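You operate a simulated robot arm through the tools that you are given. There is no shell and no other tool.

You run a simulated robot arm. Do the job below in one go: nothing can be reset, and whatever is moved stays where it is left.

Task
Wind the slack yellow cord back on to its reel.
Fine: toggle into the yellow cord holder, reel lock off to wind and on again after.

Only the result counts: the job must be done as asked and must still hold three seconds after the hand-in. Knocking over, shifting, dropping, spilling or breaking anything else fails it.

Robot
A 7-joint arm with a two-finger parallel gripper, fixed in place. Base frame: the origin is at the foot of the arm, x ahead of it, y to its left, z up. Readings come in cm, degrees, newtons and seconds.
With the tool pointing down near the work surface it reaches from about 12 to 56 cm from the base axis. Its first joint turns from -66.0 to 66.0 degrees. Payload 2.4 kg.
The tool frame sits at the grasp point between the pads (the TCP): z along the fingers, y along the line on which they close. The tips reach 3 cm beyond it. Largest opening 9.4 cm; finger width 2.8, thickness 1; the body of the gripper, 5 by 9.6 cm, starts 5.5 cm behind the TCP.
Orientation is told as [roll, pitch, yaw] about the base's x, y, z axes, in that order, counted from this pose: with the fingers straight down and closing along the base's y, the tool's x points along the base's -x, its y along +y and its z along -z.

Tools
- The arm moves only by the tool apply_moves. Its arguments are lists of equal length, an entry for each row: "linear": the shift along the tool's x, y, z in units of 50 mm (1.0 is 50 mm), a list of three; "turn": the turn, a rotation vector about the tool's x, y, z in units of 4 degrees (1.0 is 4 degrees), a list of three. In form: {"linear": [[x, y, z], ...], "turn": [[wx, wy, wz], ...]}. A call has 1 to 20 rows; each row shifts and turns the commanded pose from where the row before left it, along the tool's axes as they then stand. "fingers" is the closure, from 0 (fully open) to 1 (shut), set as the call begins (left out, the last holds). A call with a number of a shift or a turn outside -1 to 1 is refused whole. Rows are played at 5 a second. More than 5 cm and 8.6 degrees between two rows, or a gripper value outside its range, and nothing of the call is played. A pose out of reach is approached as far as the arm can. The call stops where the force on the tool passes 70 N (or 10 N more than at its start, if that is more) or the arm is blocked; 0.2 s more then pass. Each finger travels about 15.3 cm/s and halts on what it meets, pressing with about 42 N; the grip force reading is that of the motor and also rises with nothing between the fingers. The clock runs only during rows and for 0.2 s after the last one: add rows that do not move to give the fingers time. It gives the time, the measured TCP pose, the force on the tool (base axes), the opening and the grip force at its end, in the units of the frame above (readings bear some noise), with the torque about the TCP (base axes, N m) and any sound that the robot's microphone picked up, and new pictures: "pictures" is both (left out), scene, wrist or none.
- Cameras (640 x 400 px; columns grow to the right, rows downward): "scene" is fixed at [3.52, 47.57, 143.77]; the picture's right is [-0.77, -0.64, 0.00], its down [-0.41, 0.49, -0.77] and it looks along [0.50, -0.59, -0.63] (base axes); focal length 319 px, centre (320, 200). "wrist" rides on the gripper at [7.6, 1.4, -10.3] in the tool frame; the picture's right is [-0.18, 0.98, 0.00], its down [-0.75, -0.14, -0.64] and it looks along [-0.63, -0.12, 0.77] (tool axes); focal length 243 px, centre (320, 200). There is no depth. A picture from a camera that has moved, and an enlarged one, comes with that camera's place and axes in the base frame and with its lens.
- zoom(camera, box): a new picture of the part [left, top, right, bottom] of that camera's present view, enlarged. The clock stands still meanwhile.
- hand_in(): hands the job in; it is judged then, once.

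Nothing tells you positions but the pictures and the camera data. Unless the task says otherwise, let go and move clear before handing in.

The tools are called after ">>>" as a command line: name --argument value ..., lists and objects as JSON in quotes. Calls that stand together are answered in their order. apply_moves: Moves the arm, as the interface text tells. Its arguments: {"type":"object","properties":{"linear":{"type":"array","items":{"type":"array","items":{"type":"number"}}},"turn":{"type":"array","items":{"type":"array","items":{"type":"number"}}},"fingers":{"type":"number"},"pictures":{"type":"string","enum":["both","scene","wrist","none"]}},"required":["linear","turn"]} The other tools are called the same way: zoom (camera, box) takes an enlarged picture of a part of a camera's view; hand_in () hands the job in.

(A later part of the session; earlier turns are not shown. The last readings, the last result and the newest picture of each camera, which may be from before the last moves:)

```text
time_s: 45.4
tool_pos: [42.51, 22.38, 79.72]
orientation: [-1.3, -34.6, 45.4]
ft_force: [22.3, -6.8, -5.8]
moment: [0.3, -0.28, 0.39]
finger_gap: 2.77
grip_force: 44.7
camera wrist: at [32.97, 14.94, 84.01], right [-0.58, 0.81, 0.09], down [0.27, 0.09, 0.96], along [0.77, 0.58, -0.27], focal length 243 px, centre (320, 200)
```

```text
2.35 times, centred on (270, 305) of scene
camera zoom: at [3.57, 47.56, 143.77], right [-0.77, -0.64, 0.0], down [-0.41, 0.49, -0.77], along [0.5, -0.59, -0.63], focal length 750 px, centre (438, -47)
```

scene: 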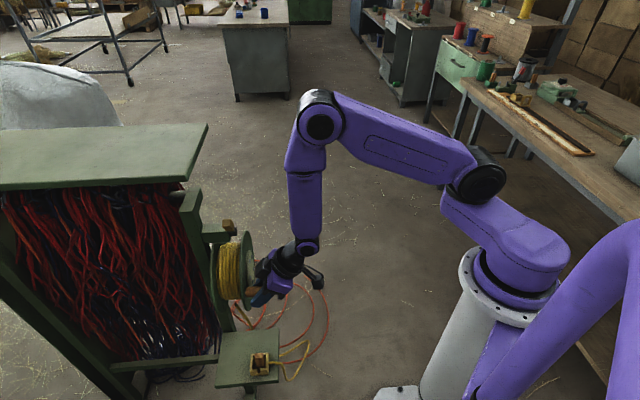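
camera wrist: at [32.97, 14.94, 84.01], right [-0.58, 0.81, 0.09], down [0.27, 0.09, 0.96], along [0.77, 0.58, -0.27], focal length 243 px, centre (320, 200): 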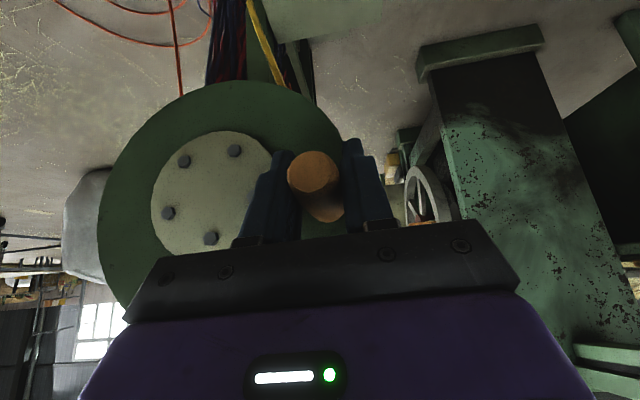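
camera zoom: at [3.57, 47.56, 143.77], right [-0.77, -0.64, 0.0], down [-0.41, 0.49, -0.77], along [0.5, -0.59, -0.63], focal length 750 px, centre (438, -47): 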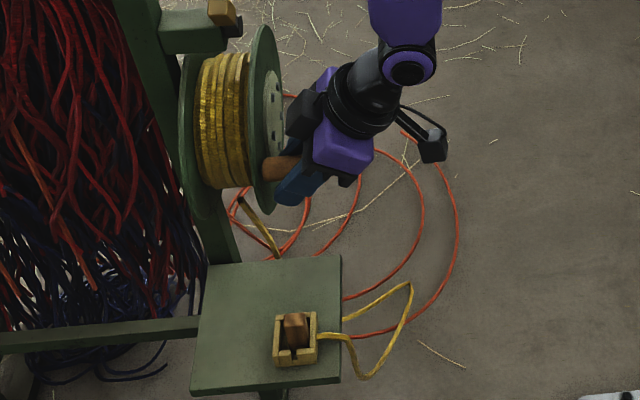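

The reel turns (bolts moved) with a mild inward side force, meaning the hub is a bit lower (z≈77.3) than I assumed. I continue along the corrected circle in small arcs.

>>> apply_moves --linear '[[-0.0736, -0.073, -0.107], [-0.0736, -0.073, -0.107], [-0.0736, -0.073, -0.107], [0, 0, 0]]' --turn '[[0, 0, 0], [0, 0, 0], [0, 0, 0], [0, 0, 0]]' --pictures "none"

```text
time_s: 46.4
tool_pos: [43.12, 21.8, 81.79]
orientation: [-1.1, -34.4, 45.8]
ft_force: [16.2, -1.8, -6.5]
moment: [0.28, -0.2, 0.22]
finger_gap: 2.79
grip_force: 45.3
```

>>> apply_moves --linear '[[-0.0547, -0.1, -0.0796], [-0.0547, -0.1, -0.0796], [-0.0547, -0.1, -0.0796], [0, 0, 0]]' --turn '[[0, 0, 0], [0, 0, 0], [0, 0, 0], [0, 0, 0]]' --pictures "none"

```text
time_s: 47.4
tool_pos: [43.84, 21.22, 83.32]
orientation: [-1.2, -34.4, 46.5]
ft_force: [-28.5, 17.2, 26.0]
moment: [-0.48, 0.36, -0.4]
finger_gap: 2.82
grip_force: 45.6
```

Fitting the measured points gives hub (T,z) ≈ (-22.7, 77.9) and radius 8.6. I continue toward the top along that circle.

>>> apply_moves --linear '[[-0.0855, -0.057, -0.1245], [-0.0855, -0.057, -0.1245], [-0.0555, -0.151, -0.081], [-0.0555, -0.151, -0.081], [0, 0, 0]]' --turn '[[0, 0, 0], [0, 0, 0], [0, 0, 0], [0, 0, 0], [0, 0, 0]]' --pictures "none"

```text
time_s: 48.6
tool_pos: [45.52, 19.16, 85.68]
orientation: [-1.2, -34.2, 45.4]
ft_force: [27.9, 0.2, -35.7]
moment: [0.36, -0.37, 0.25]
finger_gap: 2.76
grip_force: 45.5
```

>>> apply_moves --linear '[[-0.0147, -0.186, -0.0214], [-0.0147, -0.186, -0.0214], [-0.0142, -0.176, -0.0206], [-0.0142, -0.176, -0.0206], [0, 0, 0]]' --turn '[[0, 0, 0], [0, 0, 0], [0, 0, 0], [0, 0, 0], [0, 0, 0]]'

>>> zoom --camera "scene" --box '[190, 220, 350, 390]'

```text
time_s: 49.8
tool_pos: [47.98, 16.97, 86.56]
orientation: [-1.2, -34.7, 45.6]
ft_force: [-11.8, -12.6, 37.2]
moment: [-0.35, 0.32, 0.03]
finger_gap: 2.72
grip_force: 44.6
camera wrist: at [38.5, 9.28, 90.66], right [-0.59, 0.8, 0.09], down [0.27, 0.09, 0.96], along [0.76, 0.59, -0.27], focal length 243 px, centre (320, 200)
```

scene: 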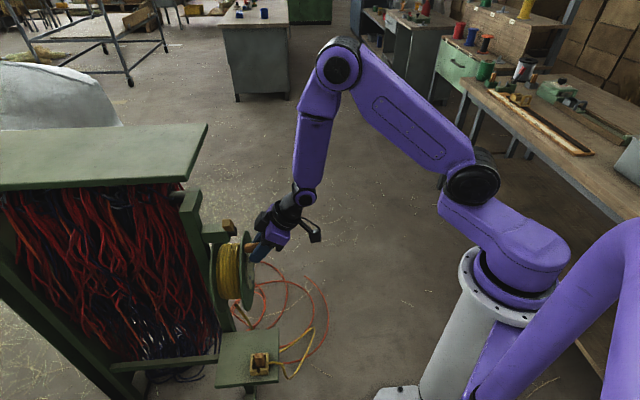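
wrist: 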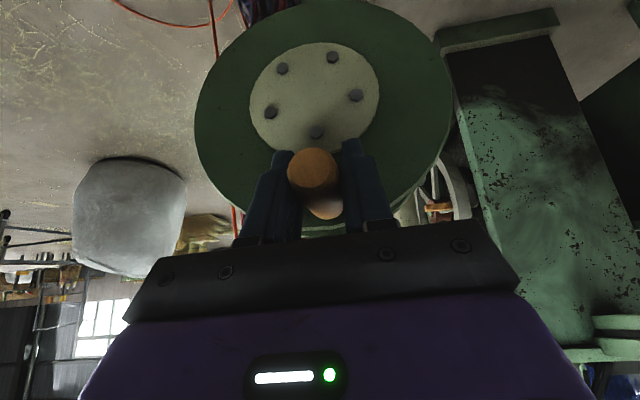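

```text
2.35 times, centred on (270, 305) of scene
camera zoom: at [3.43, 47.52, 143.79], right [-0.77, -0.64, 0.0], down [-0.41, 0.49, -0.77], along [0.5, -0.59, -0.63], focal length 750 px, centre (438, -47)
```

zoom: 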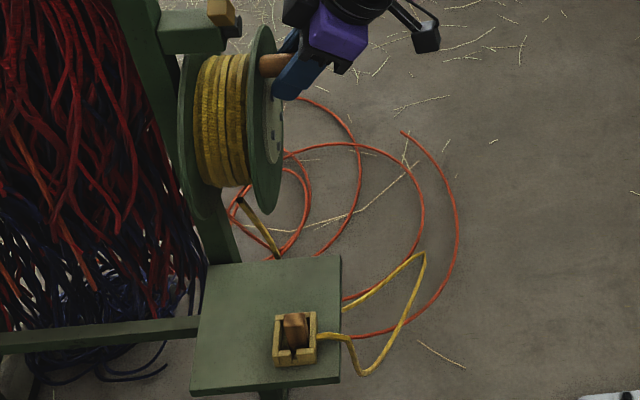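

The slack loop beyond the tray has grown, so this direction unwinds; winding is the other way round. I reverse along the fitted circle (hub (-22.65, 78.0), radius 8.55).

>>> apply_moves --linear '[[0, 0.382, 0], [0.076, 0.33, 0.11], [0.113, 0.298, 0.165], [0.146, 0.248, 0.2126], [0, 0, 0]]' --turn '[[0, 0, 0], [0, 0, 0], [0, 0, 0], [0, 0, 0], [0, 0, 0]]' --pictures "none"

```text
time_s: 51.0
tool_pos: [43.52, 21.15, 83.23]
orientation: [-1.2, -34.4, 45.6]
ft_force: [11.7, -2.5, -8.2]
moment: [-0.28, 0.3, 0.37]
finger_gap: 2.73
grip_force: 44.5
```

>>> apply_moves --linear '[[0.171, 0.188, 0.249], [0.19, 0.124, 0.277], [0.2, 0.048, 0.292], [0.2015, -0.024, 0.293], [0, 0, 0]]' --turn '[[0, 0, 0], [0, 0, 0], [0, 0, 0], [0, 0, 0], [0, 0, 0]]'

>>> zoom --camera "scene" --box '[190, 220, 350, 390]'

```text
time_s: 52.2
tool_pos: [42.44, 22.45, 76.42]
orientation: [-1.1, -34.6, 45.9]
ft_force: [1.9, 10.6, -1.4]
moment: [-0.45, 0.46, -0.25]
finger_gap: 2.76
grip_force: 45.1
camera wrist: at [32.92, 14.89, 80.73], right [-0.59, 0.8, 0.09], down [0.27, 0.1, 0.96], along [0.76, 0.59, -0.27], focal length 243 px, centre (320, 200)
```

scene: 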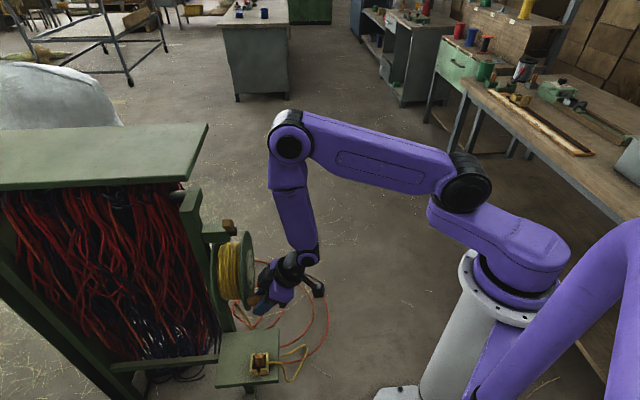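
wrist: 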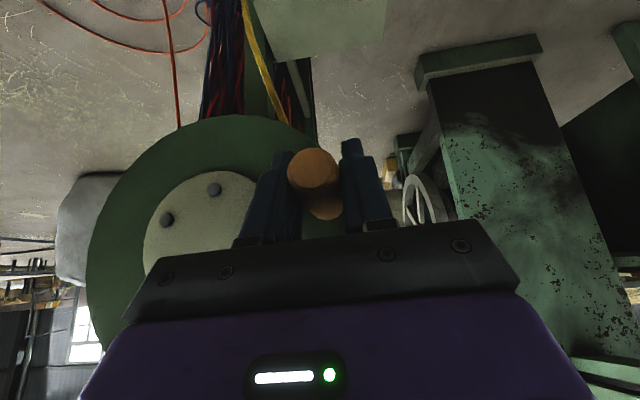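

```text
2.35 times, centred on (270, 305) of scene
camera zoom: at [3.52, 47.6, 143.76], right [-0.77, -0.64, 0.0], down [-0.41, 0.49, -0.77], along [0.5, -0.59, -0.63], focal length 750 px, centre (438, -47)
```

zoom: 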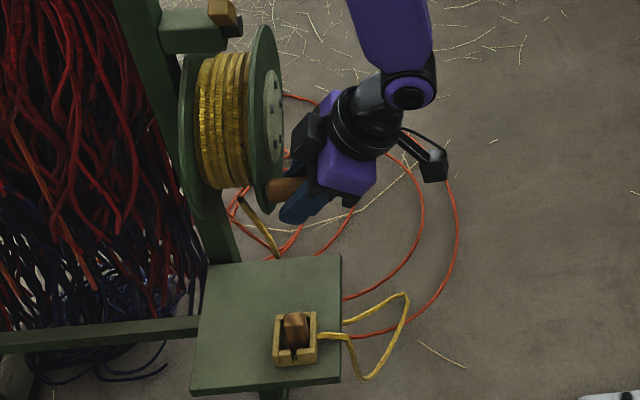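

The loop shrank, so this is the winding direction. I continue down and round.

>>> apply_moves --linear '[[0.1947, -0.098, 0.2835], [0.179, -0.168, 0.26], [0.155, -0.23, 0.226], [0.1245, -0.282, 0.181], [0, 0, 0]]' --turn '[[0, 0, 0], [0, 0, 0], [0, 0, 0], [0, 0, 0], [0, 0, 0]]'

>>> zoom --camera "scene" --box '[190, 220, 350, 390]'

```text
time_s: 53.4
tool_pos: [45.21, 19.51, 70.85]
orientation: [-1.2, -34.2, 46.2]
ft_force: [-5.4, 28.9, -37.8]
moment: [0.36, -0.41, -0.28]
finger_gap: 2.75
grip_force: 45.3
camera wrist: at [35.72, 12.08, 75.04], right [-0.6, 0.8, 0.09], down [0.27, 0.1, 0.96], along [0.76, 0.59, -0.28], focal length 243 px, centre (320, 200)
```

scene: 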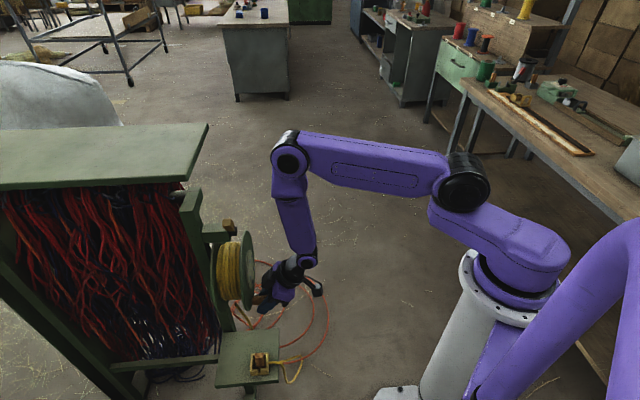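
wrist: 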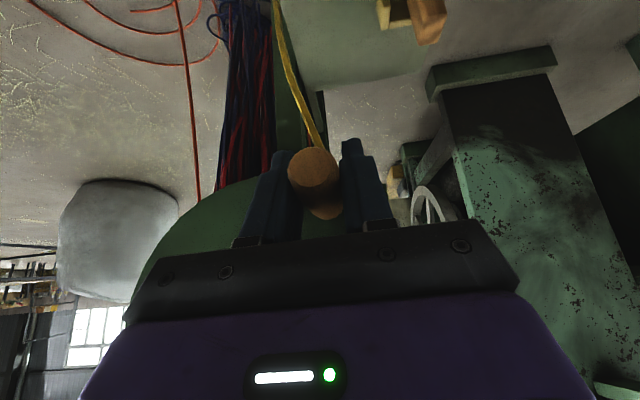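

```text
2.35 times, centred on (270, 305) of scene
camera zoom: at [3.56, 47.65, 143.74], right [-0.77, -0.64, 0.0], down [-0.41, 0.48, -0.77], along [0.5, -0.59, -0.63], focal length 750 px, centre (438, -47)
```

zoom: 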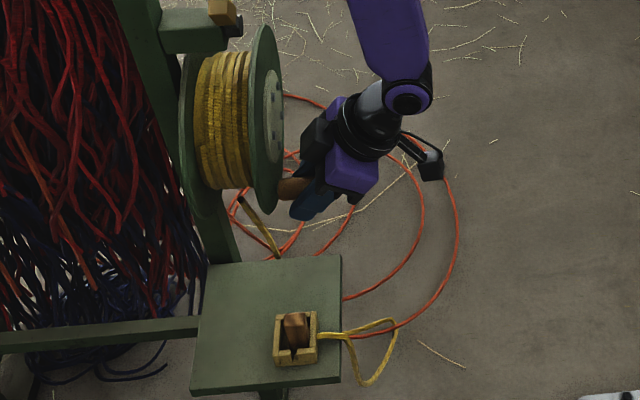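

The loop keeps shrinking. I continue through the bottom of the circle with a slightly larger radius as the forces suggest.

>>> apply_moves --linear '[[0.13, -0.338, 0.19], [0.054, -0.354, 0.079], [0.01, -0.366, 0.015], [0, 0, 0]]' --turn '[[0, 0, 0], [0, 0, 0], [0, 0, 0], [0, 0, 0]]'

>>> zoom --camera "scene" --box '[190, 220, 350, 390]'

```text
time_s: 54.4
tool_pos: [49.21, 15.76, 69.32]
orientation: [-1.3, -34.6, 45.6]
ft_force: [-12.5, -7.8, 38.7]
moment: [0.03, -0.06, 0.05]
finger_gap: 2.79
grip_force: 44.9
camera wrist: at [39.72, 8.22, 73.51], right [-0.59, 0.8, 0.09], down [0.27, 0.09, 0.96], along [0.76, 0.59, -0.27], focal length 243 px, centre (320, 200)
```

scene: 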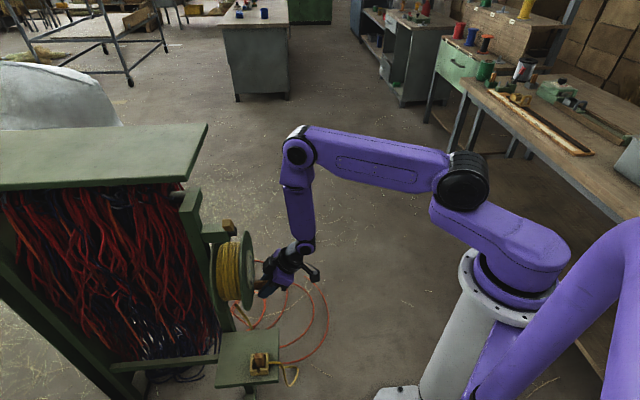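
wrist: 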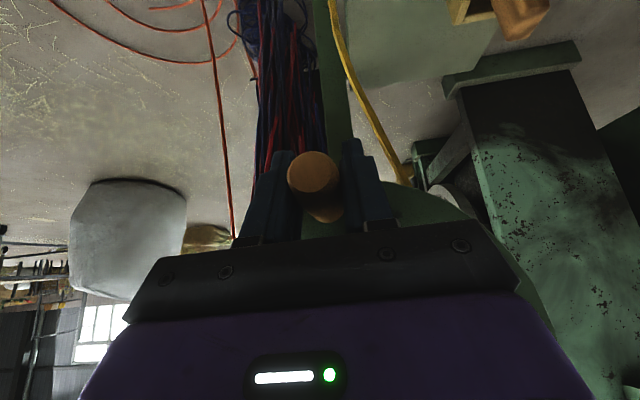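

```text
2.35 times, centred on (270, 305) of scene
camera zoom: at [3.43, 47.54, 143.79], right [-0.77, -0.64, 0.0], down [-0.41, 0.49, -0.77], along [0.5, -0.59, -0.63], focal length 750 px, centre (438, -47)
```

zoom: 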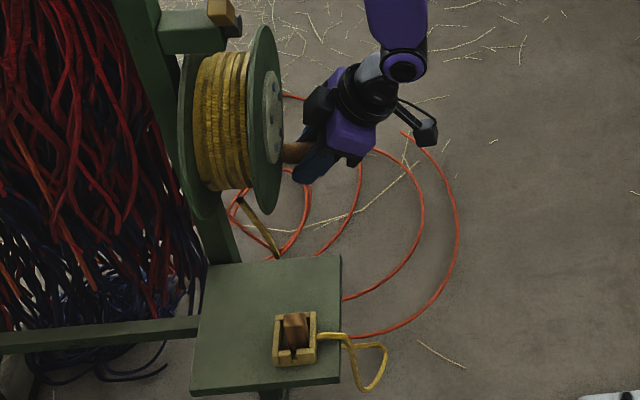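

>>> apply_moves --linear '[[-0.074, -0.312, -0.107], [-0.073, -0.33, -0.105], [-0.11, -0.298, -0.16], [0, 0, 0]]' --turn '[[0, 0, 0], [0, 0, 0], [0, 0, 0], [0, 0, 0]]'

>>> zoom --camera "scene" --box '[190, 220, 350, 390]'

```text
time_s: 55.4
tool_pos: [52.37, 12.61, 71.6]
orientation: [-1.0, -34.3, 45.6]
ft_force: [-9.5, -0.9, 5.7]
moment: [-0.37, 0.39, -0.4]
finger_gap: 2.75
grip_force: 44.7
camera wrist: at [42.92, 5.06, 75.7], right [-0.59, 0.8, 0.09], down [0.28, 0.1, 0.96], along [0.76, 0.59, -0.28], focal length 243 px, centre (320, 200)
```

scene: 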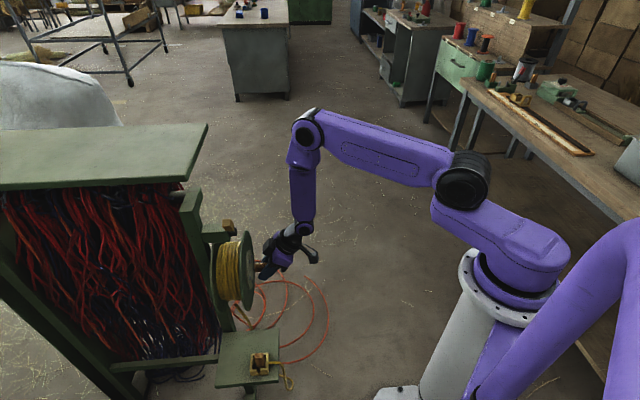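
wrist: 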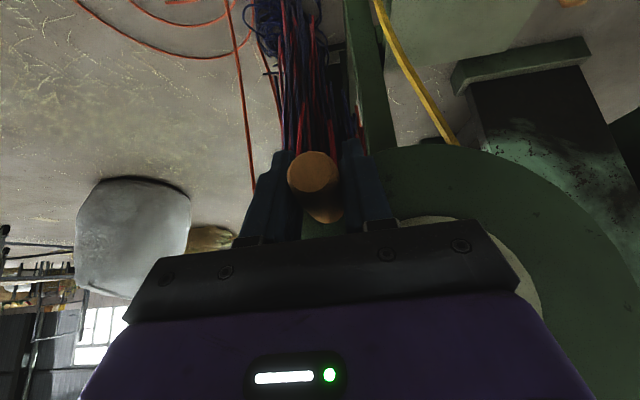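

```text
2.35 times, centred on (270, 305) of scene
camera zoom: at [3.49, 47.57, 143.77], right [-0.77, -0.64, 0.0], down [-0.41, 0.49, -0.77], along [0.5, -0.59, -0.63], focal length 750 px, centre (438, -47)
```

zoom: 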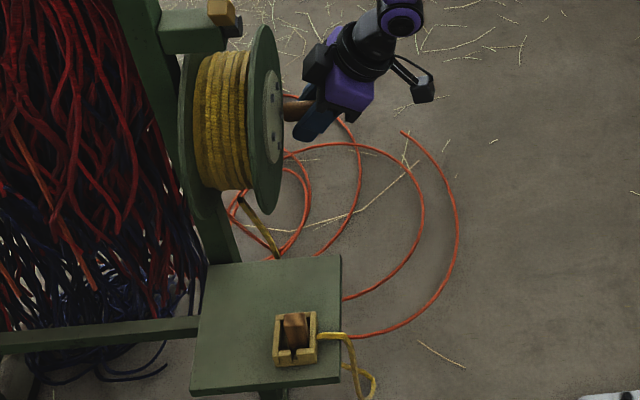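

Forces are small and the loop keeps shrinking. I go on.

>>> apply_moves --linear '[[-0.143, -0.248, -0.208], [-0.169, -0.188, -0.246], [-0.188, -0.124, -0.275], [0, 0, 0]]' --turn '[[0, 0, 0], [0, 0, 0], [0, 0, 0], [0, 0, 0]]'

>>> zoom --camera "scene" --box '[190, 230, 350, 400]'

```text
time_s: 56.4
tool_pos: [54.3, 10.77, 75.88]
orientation: [-1.1, -34.4, 46.0]
ft_force: [-20.4, 12.6, 4.5]
moment: [-0.73, 0.64, -0.93]
finger_gap: 2.77
grip_force: 45.0
camera wrist: at [44.79, 3.17, 80.04], right [-0.59, 0.8, 0.09], down [0.27, 0.1, 0.96], along [0.76, 0.59, -0.28], focal length 243 px, centre (320, 200)
```

scene: 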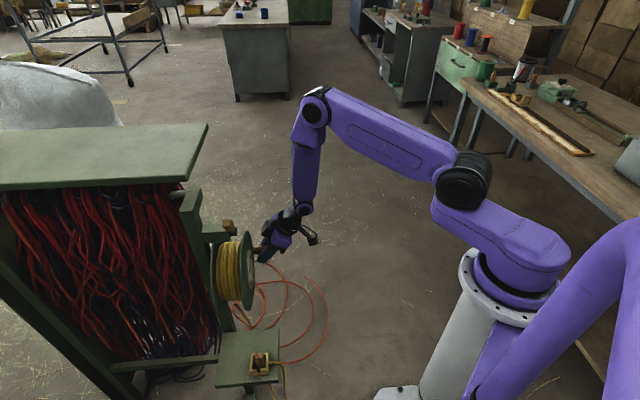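
wrist: 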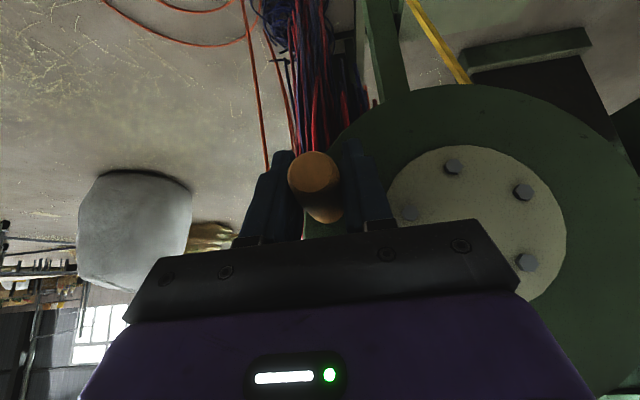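

```text
2.35 times, centred on (270, 315) of scene
camera zoom: at [3.47, 47.6, 143.76], right [-0.77, -0.64, 0.0], down [-0.41, 0.49, -0.77], along [0.5, -0.59, -0.63], focal length 750 px, centre (438, -71)
```

zoom: 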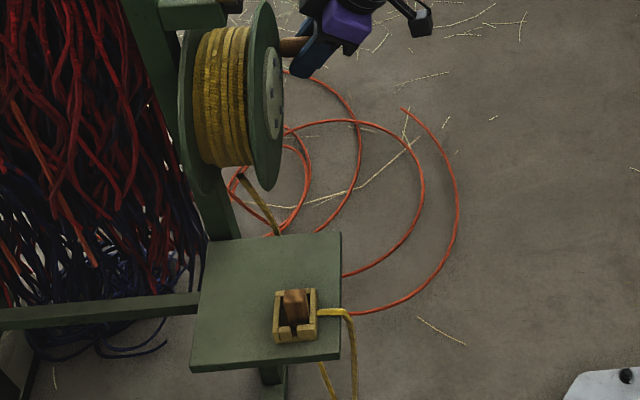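

The slack now hangs as a narrow loop under the tray edge. I continue, watching for the cord coming taut.

>>> apply_moves --linear '[[-0.2, -0.03, -0.292], [-0.2, 0.026, -0.292], [-0.192, 0.098, -0.28], [0, 0, 0]]' --turn '[[0, 0, 0], [0, 0, 0], [0, 0, 0], [0, 0, 0]]'

>>> zoom --camera "scene" --box '[190, 230, 350, 400]'

```text
time_s: 57.4
tool_pos: [53.93, 11.01, 81.1]
orientation: [-1.1, -34.4, 45.8]
ft_force: [-15.8, 11.1, -8.3]
moment: [0.43, -0.49, -0.04]
finger_gap: 2.77
grip_force: 45.2
camera wrist: at [44.42, 3.54, 85.33], right [-0.59, 0.8, 0.09], down [0.27, 0.09, 0.96], along [0.76, 0.59, -0.27], focal length 243 px, centre (320, 200)
```

scene: 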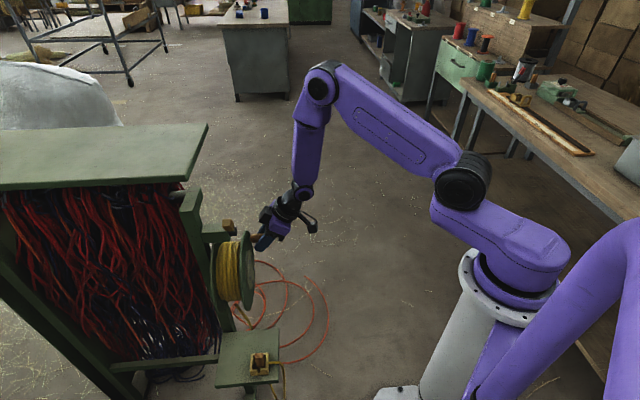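
wrist: 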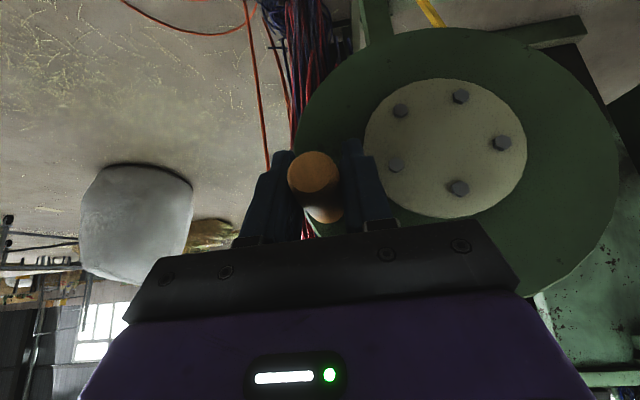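

```text
2.35 times, centred on (270, 315) of scene
camera zoom: at [3.49, 47.6, 143.76], right [-0.77, -0.64, 0.0], down [-0.41, 0.49, -0.77], along [0.5, -0.59, -0.63], focal length 750 px, centre (438, -71)
```

zoom: 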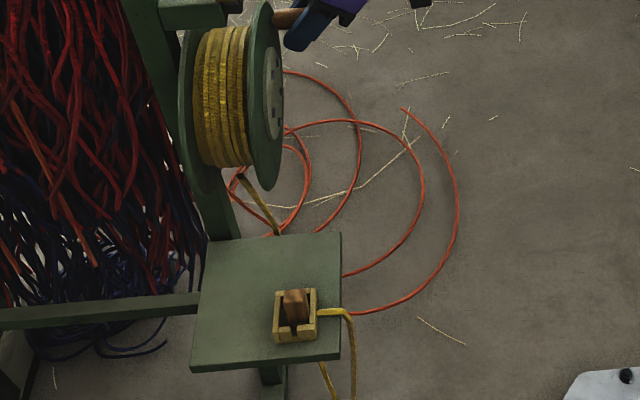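

>>> apply_moves --linear '[[-0.181, 0.186, -0.264], [-0.156, 0.23, -0.228], [-0.127, 0.28, -0.185], [-0.09, 0.318, -0.132], [0, 0, 0]]' --turn '[[0, 0, 0], [0, 0, 0], [0, 0, 0], [0, 0, 0], [0, 0, 0]]'

>>> zoom --camera "scene" --box '[190, 230, 350, 400]'

```text
time_s: 58.6
tool_pos: [50.34, 14.63, 85.82]
orientation: [-1.1, -34.4, 45.7]
ft_force: [4.0, 18.1, -33.8]
moment: [0.09, -0.14, -0.48]
finger_gap: 2.76
grip_force: 44.6
camera wrist: at [40.8, 7.15, 90.07], right [-0.59, 0.8, 0.09], down [0.27, 0.1, 0.96], along [0.76, 0.59, -0.28], focal length 243 px, centre (320, 200)
```

scene: 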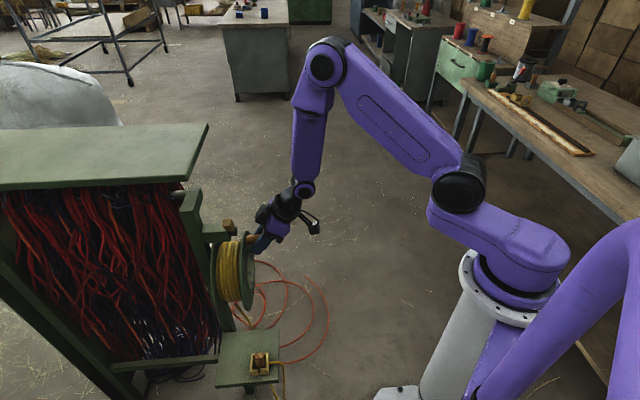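
wrist: 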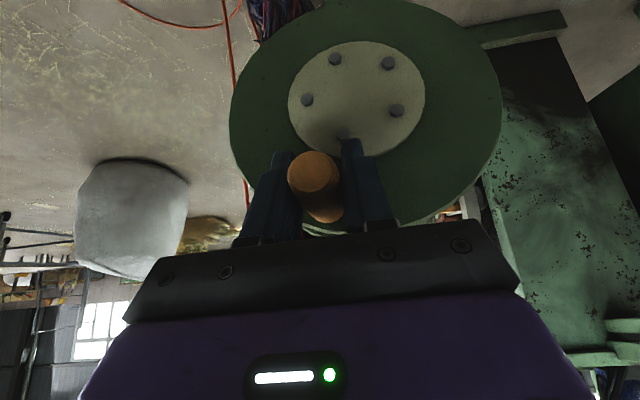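

```text
2.35 times, centred on (270, 315) of scene
camera zoom: at [3.58, 47.63, 143.75], right [-0.77, -0.64, 0.0], down [-0.41, 0.48, -0.77], along [0.5, -0.59, -0.63], focal length 750 px, centre (438, -71)
```

zoom: 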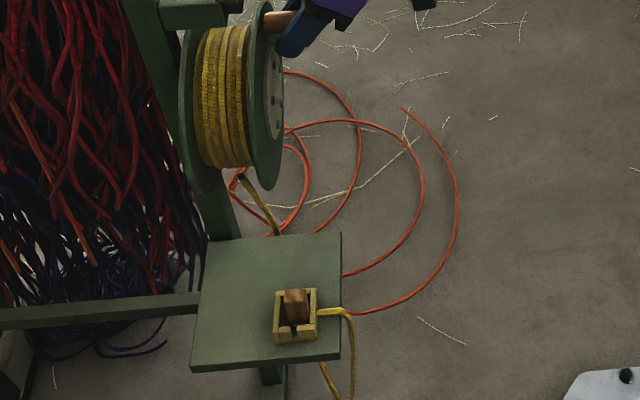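

>>> apply_moves --linear '[[-0.028, 0.346, -0.041], [-0.0143, 0.354, -0.021], [0.031, 0.35, 0.044], [0.0706, 0.33, 0.102], [0, 0, 0]]' --turn '[[0, 0, 0], [0, 0, 0], [0, 0, 0], [0, 0, 0], [0, 0, 0]]'

>>> zoom --camera "scene" --box '[190, 230, 350, 400]'

```text
time_s: 59.8
tool_pos: [45.66, 19.21, 85.5]
orientation: [-1.1, -34.5, 45.5]
ft_force: [22.0, -1.1, -31.8]
moment: [0.68, -0.65, 0.37]
finger_gap: 2.77
grip_force: 45.0
camera wrist: at [36.07, 11.79, 89.7], right [-0.58, 0.81, 0.09], down [0.27, 0.09, 0.96], along [0.76, 0.58, -0.27], focal length 243 px, centre (320, 200)
```

scene: 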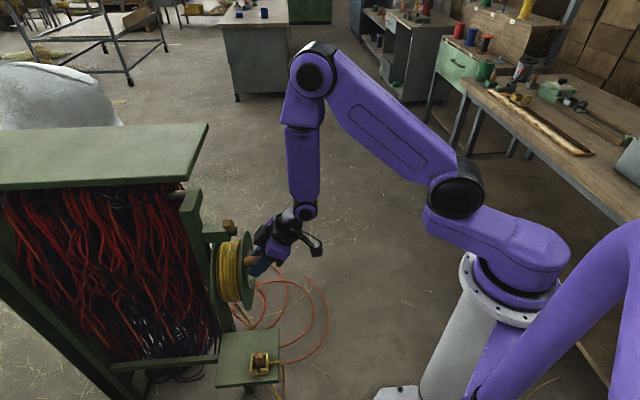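
wrist: 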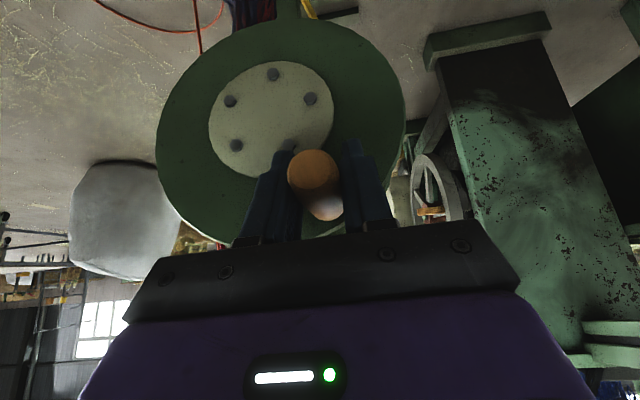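

```text
2.35 times, centred on (270, 315) of scene
camera zoom: at [3.62, 47.59, 143.76], right [-0.77, -0.64, 0.0], down [-0.41, 0.49, -0.77], along [0.5, -0.59, -0.63], focal length 750 px, centre (438, -71)
```

zoom: 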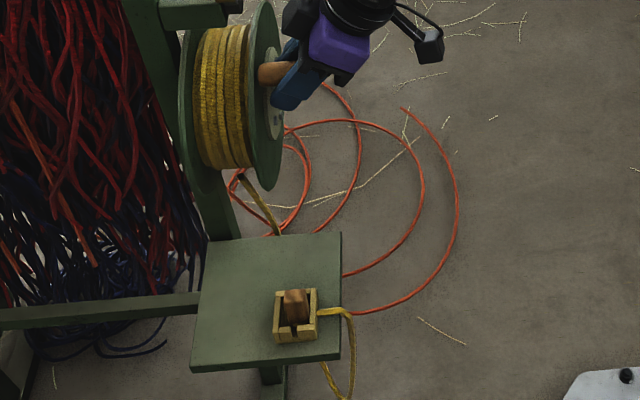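

>>> apply_moves --linear '[[0.113, 0.272, 0.165], [0.135, 0.248, 0.196], [0.171, 0.188, 0.249], [0.19, 0.124, 0.277], [0, 0, 0]]' --turn '[[0, 0, 0], [0, 0, 0], [0, 0, 0], [0, 0, 0], [0, 0, 0]]'

>>> zoom --camera "scene" --box '[190, 230, 350, 400]'

```text
time_s: 61.0
tool_pos: [42.52, 22.37, 79.91]
orientation: [-1.2, -34.4, 46.0]
ft_force: [-7.5, 5.5, 1.6]
moment: [0.66, -0.69, -0.35]
finger_gap: 2.73
grip_force: 44.9
camera wrist: at [33.01, 14.83, 84.06], right [-0.59, 0.8, 0.09], down [0.27, 0.1, 0.96], along [0.76, 0.59, -0.27], focal length 243 px, centre (320, 200)
```

scene: 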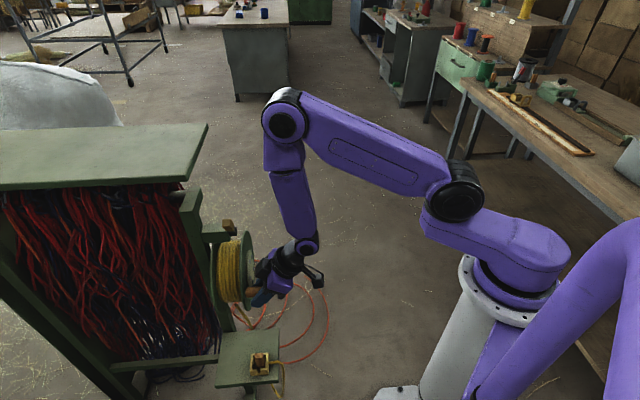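
wrist: 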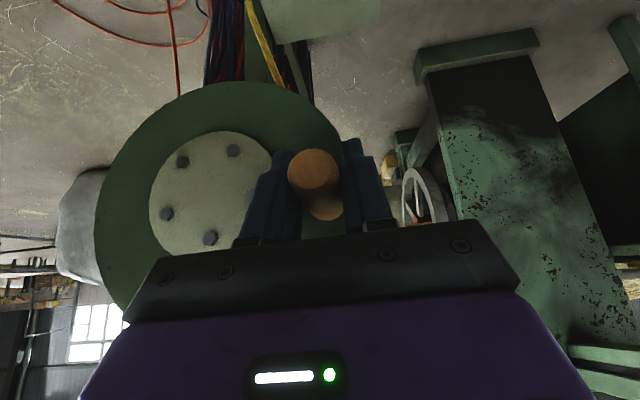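

```text
2.35 times, centred on (270, 315) of scene
camera zoom: at [3.49, 47.58, 143.77], right [-0.77, -0.64, 0.0], down [-0.41, 0.49, -0.77], along [0.5, -0.59, -0.63], focal length 750 px, centre (438, -71)
```

zoom: 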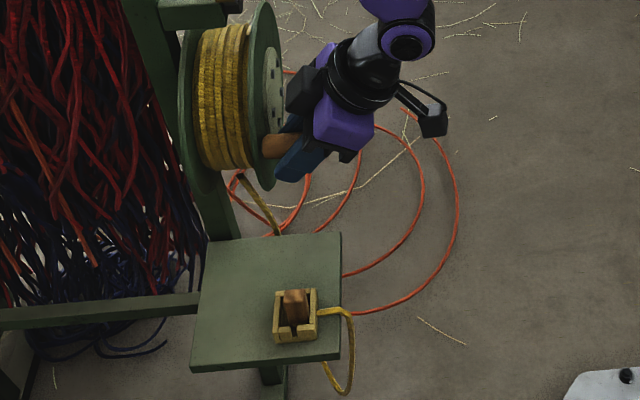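

>>> apply_moves --linear '[[0.2, 0.048, 0.292], [0.2015, -0.024, 0.293], [0.1947, -0.098, 0.2835], [0.179, -0.168, 0.26], [0.155, -0.23, 0.226], [0, 0, 0]]' --turn '[[0, 0, 0], [0, 0, 0], [0, 0, 0], [0, 0, 0], [0, 0, 0], [0, 0, 0]]' --pictures "scene"

>>> zoom --camera "scene" --box '[190, 230, 350, 400]'

```text
time_s: 62.4
tool_pos: [44.25, 20.67, 71.69]
orientation: [-1.2, -34.6, 46.0]
ft_force: [-2.4, 24.4, -21.5]
moment: [0.05, -0.09, -0.67]
finger_gap: 2.74
grip_force: 44.7
```

scene: 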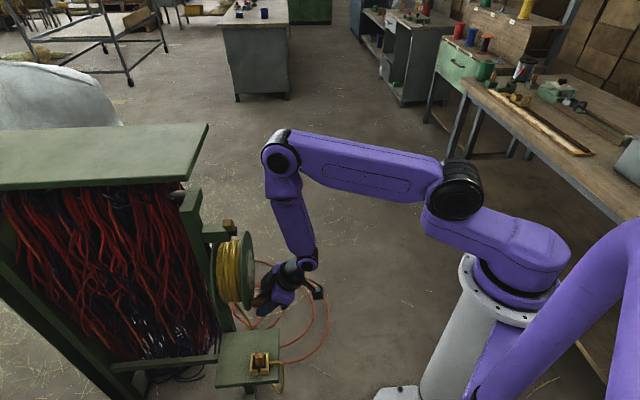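

```text
2.35 times, centred on (270, 315) of scene
camera zoom: at [3.54, 47.64, 143.75], right [-0.77, -0.64, 0.0], down [-0.41, 0.48, -0.77], along [0.5, -0.59, -0.63], focal length 750 px, centre (438, -71)
```

zoom: 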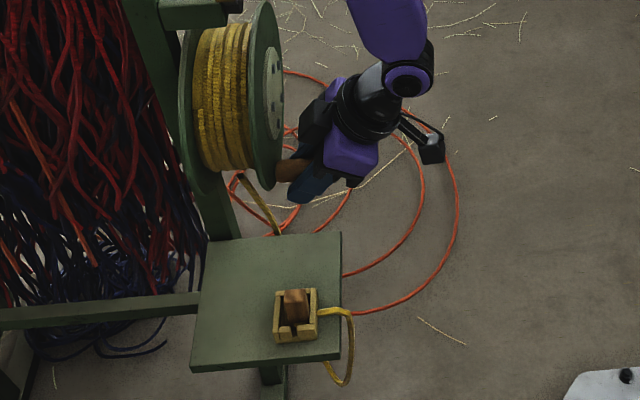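

>>> apply_moves --linear '[[0.1275, -0.282, 0.185], [0.099, -0.322, 0.145], [0.06, -0.346, 0.087], [0.003, -0.358, 0.005], [0, 0, 0]]' --turn '[[0, 0, 0], [0, 0, 0], [0, 0, 0], [0, 0, 0], [0, 0, 0]]' --pictures "wrist"

>>> zoom --camera "scene" --box '[190, 230, 350, 400]'

```text
time_s: 63.6
tool_pos: [49.0, 15.83, 69.35]
orientation: [-1.2, -34.8, 45.7]
ft_force: [-9.1, -3.8, 38.6]
moment: [0.06, -0.08, 0.08]
finger_gap: 2.74
grip_force: 45.1
camera wrist: at [39.54, 8.3, 73.51], right [-0.59, 0.8, 0.09], down [0.27, 0.09, 0.96], along [0.76, 0.59, -0.27], focal length 243 px, centre (320, 200)
```

wrist: 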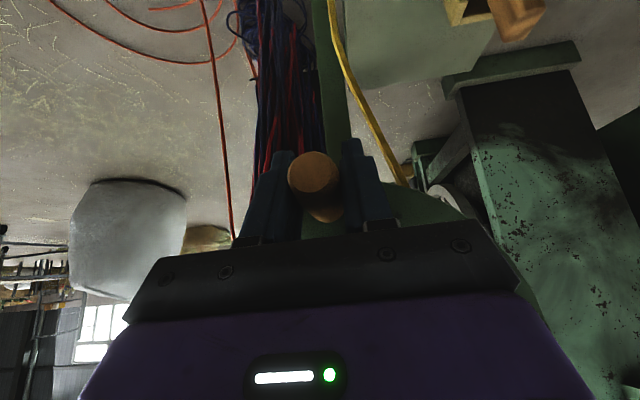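

```text
2.35 times, centred on (270, 315) of scene
camera zoom: at [3.44, 47.54, 143.78], right [-0.77, -0.64, 0.0], down [-0.41, 0.49, -0.77], along [0.5, -0.59, -0.63], focal length 750 px, centre (438, -71)
```

zoom: 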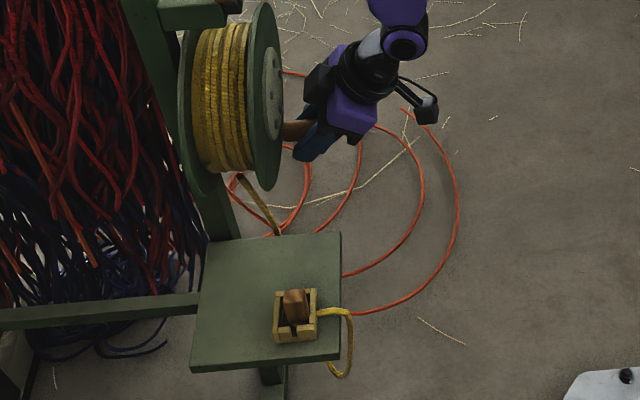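

>>> apply_moves --linear '[[-0.074, -0.312, -0.107], [-0.073, -0.33, -0.105], [-0.11, -0.298, -0.16], [-0.143, -0.24, -0.208], [0, 0, 0]]' --turn '[[0, 0, 0], [0, 0, 0], [0, 0, 0], [0, 0, 0], [0, 0, 0]]' --pictures "none"

>>> zoom --camera "scene" --box '[190, 230, 350, 400]'

```text
time_s: 64.8
tool_pos: [53.15, 11.6, 72.77]
orientation: [-1.0, -34.4, 45.5]
ft_force: [13.1, -1.4, -7.1]
moment: [-0.4, 0.42, -0.04]
finger_gap: 2.78
grip_force: 45.5
```

```text
2.35 times, centred on (270, 315) of scene
camera zoom: at [3.56, 47.57, 143.77], right [-0.77, -0.64, 0.0], down [-0.41, 0.49, -0.77], along [0.5, -0.59, -0.63], focal length 750 px, centre (438, -71)
```

zoom: 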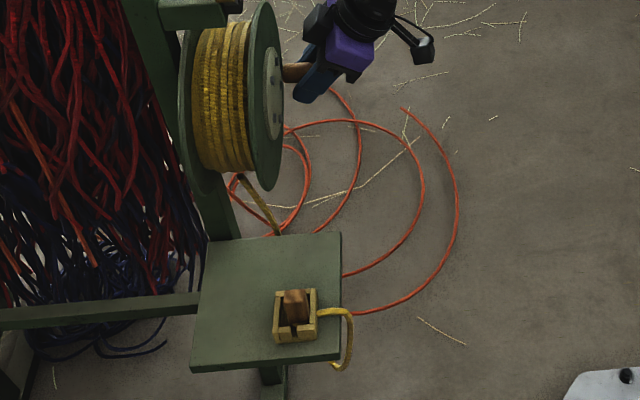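

>>> apply_moves --linear '[[-0.17, -0.185, -0.247], [-0.189, -0.12, -0.276], [-0.2, -0.03, -0.292], [0, 0, 0]]' --turn '[[0, 0, 0], [0, 0, 0], [0, 0, 0], [0, 0, 0]]' --pictures "none"

>>> zoom --camera "scene" --box '[190, 230, 350, 400]'

```text
time_s: 65.8
tool_pos: [54.37, 10.53, 77.98]
orientation: [-1.3, -34.7, 45.6]
ft_force: [20.4, -16.1, 0.2]
moment: [-0.17, 0.19, 0.58]
finger_gap: 2.75
grip_force: 45.3
```

```text
2.35 times, centred on (270, 315) of scene
camera zoom: at [3.56, 47.53, 143.78], right [-0.77, -0.64, 0.0], down [-0.41, 0.49, -0.77], along [0.5, -0.59, -0.63], focal length 750 px, centre (438, -71)
```

zoom: 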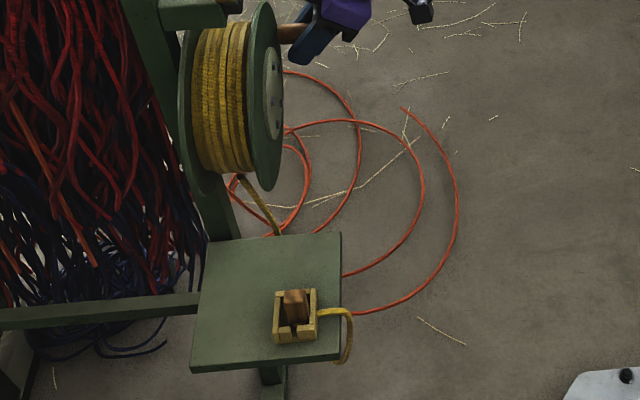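

>>> apply_moves --linear '[[-0.2, 0.0, -0.292], [-0.192, 0.09, -0.28], [-0.181, 0.17, -0.264], [0, 0, 0]]' --turn '[[0, 0, 0], [0, 0, 0], [0, 0, 0], [0, 0, 0]]' --pictures "none"

>>> zoom --camera "scene" --box '[190, 230, 350, 400]'

```text
time_s: 66.8
tool_pos: [53.14, 11.75, 83.02]
orientation: [-1.1, -34.4, 45.9]
ft_force: [3.3, 4.9, 0.1]
moment: [0.75, -0.77, -0.85]
finger_gap: 2.77
grip_force: 45.1
```

```text
2.35 times, centred on (270, 315) of scene
camera zoom: at [3.52, 47.58, 143.77], right [-0.77, -0.64, 0.0], down [-0.41, 0.49, -0.77], along [0.5, -0.59, -0.63], focal length 750 px, centre (438, -71)
```

zoom: 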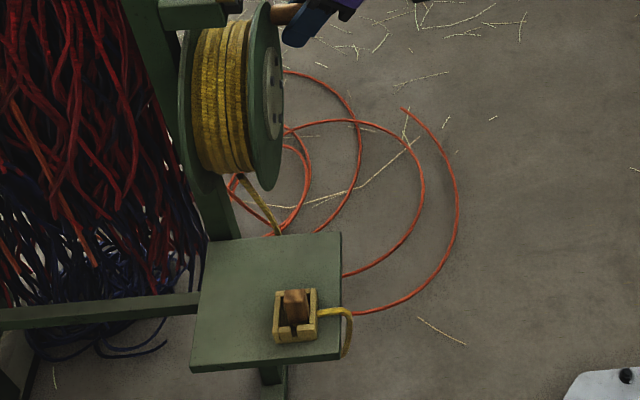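

>>> apply_moves --linear '[[-0.147, 0.214, -0.215], [-0.122, 0.29, -0.178], [-0.072, 0.324, -0.105], [0, 0, 0]]' --turn '[[0, 0, 0], [0, 0, 0], [0, 0, 0], [0, 0, 0]]' --pictures "none"

>>> zoom --camera "scene" --box '[190, 280, 310, 400]'

```text
time_s: 67.8
tool_pos: [50.12, 14.65, 86.0]
orientation: [-1.2, -34.2, 45.9]
ft_force: [9.3, 17.2, -17.9]
moment: [-0.74, 0.67, -0.38]
finger_gap: 2.74
grip_force: 45.2
```

```text
3.33 times, centred on (250, 340) of scene
camera zoom: at [3.57, 47.63, 143.75], right [-0.77, -0.64, 0.0], down [-0.41, 0.48, -0.77], along [0.5, -0.59, -0.63], focal length 1062 px, centre (553, -267)
```

zoom: 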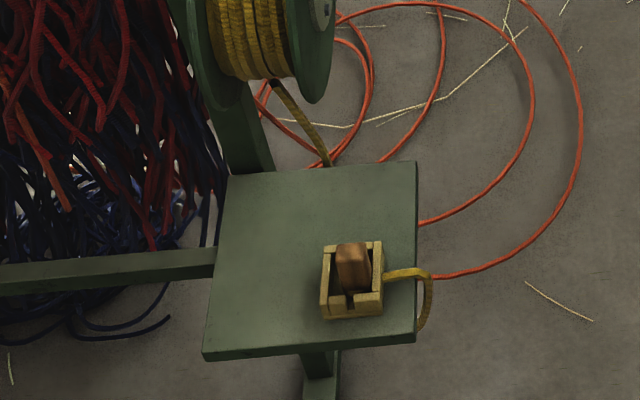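

>>> apply_moves --linear '[[-0.02, 0.32, -0.03], [-0.0143, 0.354, -0.021], [0.031, 0.35, 0.044], [0, 0, 0]]' --turn '[[0, 0, 0], [0, 0, 0], [0, 0, 0], [0, 0, 0]]' --pictures "none"

>>> zoom --camera "scene" --box '[190, 280, 310, 400]'

```text
time_s: 68.8
tool_pos: [46.53, 18.25, 85.92]
orientation: [-1.2, -34.7, 45.8]
ft_force: [-17.0, -1.1, 36.4]
moment: [0.27, -0.26, -0.33]
finger_gap: 2.74
grip_force: 45.1
```

```text
3.33 times, centred on (250, 340) of scene
camera zoom: at [3.42, 47.55, 143.78], right [-0.77, -0.64, 0.0], down [-0.41, 0.49, -0.77], along [0.5, -0.59, -0.63], focal length 1062 px, centre (553, -267)
```

zoom: 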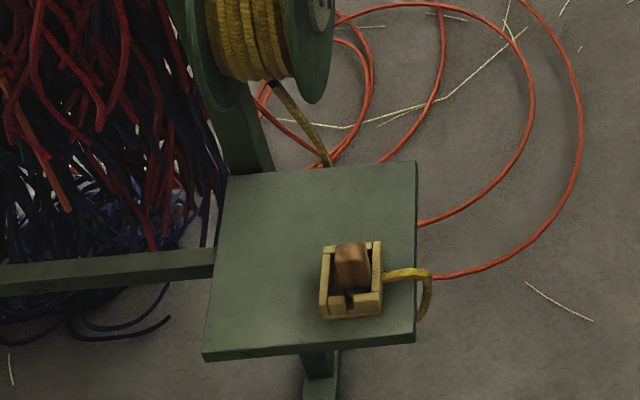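

>>> apply_moves --linear '[[0.034, 0.31, 0.05], [0.113, 0.285, 0.165], [0.1415, 0.24, 0.206], [0, 0, 0]]' --turn '[[0, 0, 0], [0, 0, 0], [0, 0, 0], [0, 0, 0]]' --pictures "none"

>>> zoom --camera "scene" --box '[190, 280, 310, 400]'

```text
time_s: 69.8
tool_pos: [43.71, 21.18, 83.22]
orientation: [-1.1, -34.3, 45.6]
ft_force: [0.4, 6.6, 1.5]
moment: [-0.55, 0.61, -0.44]
finger_gap: 2.74
grip_force: 45.0
```

```text
3.33 times, centred on (250, 340) of scene
camera zoom: at [3.52, 47.59, 143.77], right [-0.77, -0.64, 0.0], down [-0.41, 0.49, -0.77], along [0.5, -0.59, -0.63], focal length 1062 px, centre (553, -267)
```

zoom: 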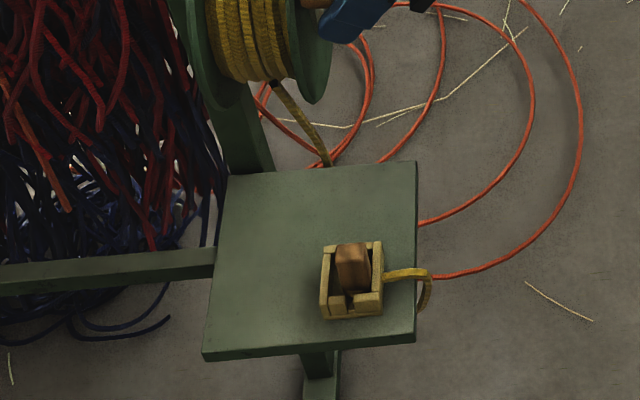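

>>> apply_moves --linear '[[0.171, 0.188, 0.249], [0.19, 0.124, 0.277], [0.2, 0.048, 0.292], [0, 0, 0]]' --turn '[[0, 0, 0], [0, 0, 0], [0, 0, 0], [0, 0, 0]]' --pictures "none"

>>> zoom --camera "scene" --box '[190, 280, 310, 400]'

>>> zoom --camera "wrist" --box '[180, 0, 460, 160]'

```text
time_s: 70.8
tool_pos: [42.36, 22.5, 78.12]
orientation: [-1.2, -34.6, 46.2]
ft_force: [-10.8, 20.8, -0.1]
moment: [0.69, -0.74, -0.94]
finger_gap: 2.76
grip_force: 45.1
```

```text
3.33 times, centred on (250, 340) of scene
camera zoom: at [3.49, 47.62, 143.76], right [-0.77, -0.64, 0.0], down [-0.41, 0.48, -0.77], along [0.5, -0.59, -0.63], focal length 1062 px, centre (553, -267)
```

zoom: 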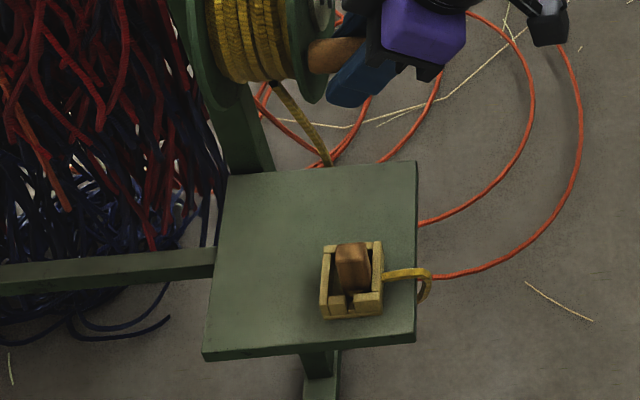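

```text
2.29 times, centred on (320, 80) of wrist
camera zoom: at [32.83, 14.93, 82.33], right [-0.59, 0.8, 0.09], down [0.27, 0.1, 0.96], along [0.76, 0.59, -0.27], focal length 555 px, centre (320, 474)
```

zoom: 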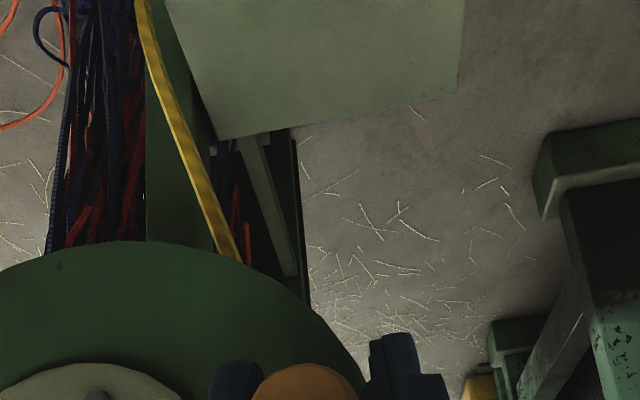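

>>> apply_moves --linear '[[0.2015, -0.04, 0.293], [0.1947, -0.098, 0.2835], [0, 0, 0]]' --turn '[[0, 0, 0], [0, 0, 0], [0, 0, 0]]' --pictures "none"

>>> zoom --camera "scene" --box '[230, 320, 310, 400]'

```text
time_s: 71.6
tool_pos: [42.71, 22.05, 74.59]
orientation: [-1.0, -34.4, 46.2]
ft_force: [-9.0, 34.8, -13.1]
moment: [0.28, -0.4, -1.2]
finger_gap: 2.77
grip_force: 45.1
```

```text
5.00 times, centred on (270, 360) of scene
camera zoom: at [3.51, 47.65, 143.74], right [-0.77, -0.64, 0.0], down [-0.41, 0.48, -0.77], along [0.5, -0.59, -0.63], focal length 1593 px, centre (570, -600)
```

zoom: 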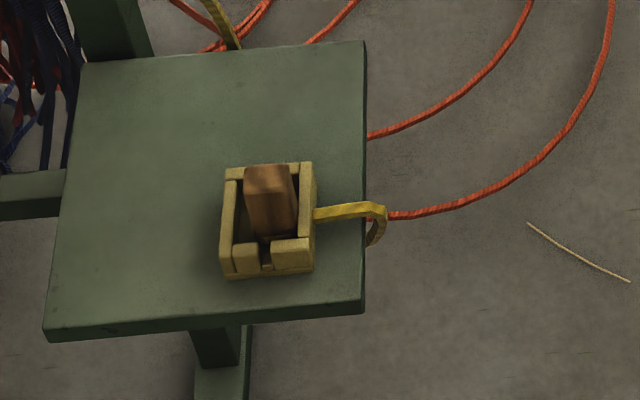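

>>> apply_moves --linear '[[0.175, -0.13, 0.255], [0.155, -0.225, 0.226], [0, 0, 0]]' --turn '[[0, 0, 0], [0, 0, 0], [0, 0, 0]]' --pictures "none"

>>> zoom --camera "scene" --box '[230, 320, 310, 400]'

```text
time_s: 72.4
tool_pos: [44.09, 20.7, 71.88]
orientation: [-1.1, -34.2, 46.0]
ft_force: [-6.1, 33.4, -30.0]
moment: [0.32, -0.4, -1.08]
finger_gap: 2.77
grip_force: 45.2
```

```text
5.00 times, centred on (270, 360) of scene
camera zoom: at [3.55, 47.66, 143.74], right [-0.77, -0.64, 0.0], down [-0.41, 0.48, -0.77], along [0.5, -0.59, -0.63], focal length 1593 px, centre (570, -600)
```

zoom: 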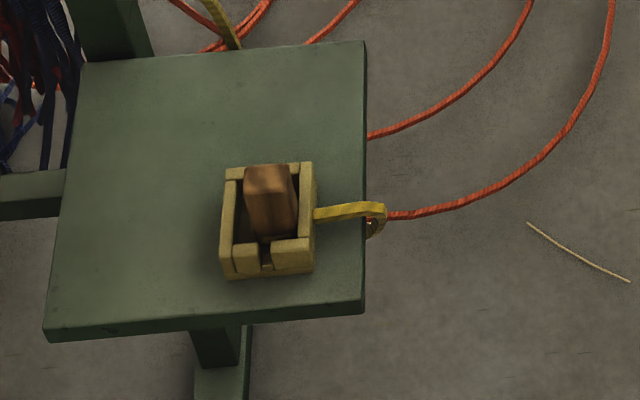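

>>> apply_moves --linear '[[0.136, -0.26, 0.198], [0.1, -0.32, 0.145], [0, 0, 0]]' --turn '[[0, 0, 0], [0, 0, 0], [0, 0, 0]]' --pictures "none"

>>> zoom --camera "scene" --box '[230, 320, 310, 400]'

```text
time_s: 73.2
tool_pos: [46.41, 18.47, 69.85]
orientation: [-1.2, -34.4, 45.6]
ft_force: [2.9, 17.8, -33.1]
moment: [0.09, -0.11, -0.11]
finger_gap: 2.74
grip_force: 45.2
```

```text
5.00 times, centred on (270, 360) of scene
camera zoom: at [3.58, 47.62, 143.75], right [-0.77, -0.64, 0.0], down [-0.41, 0.48, -0.77], along [0.5, -0.59, -0.63], focal length 1593 px, centre (570, -600)
```

zoom: 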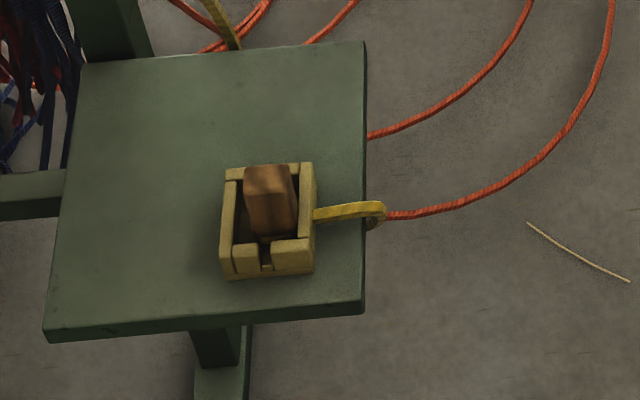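

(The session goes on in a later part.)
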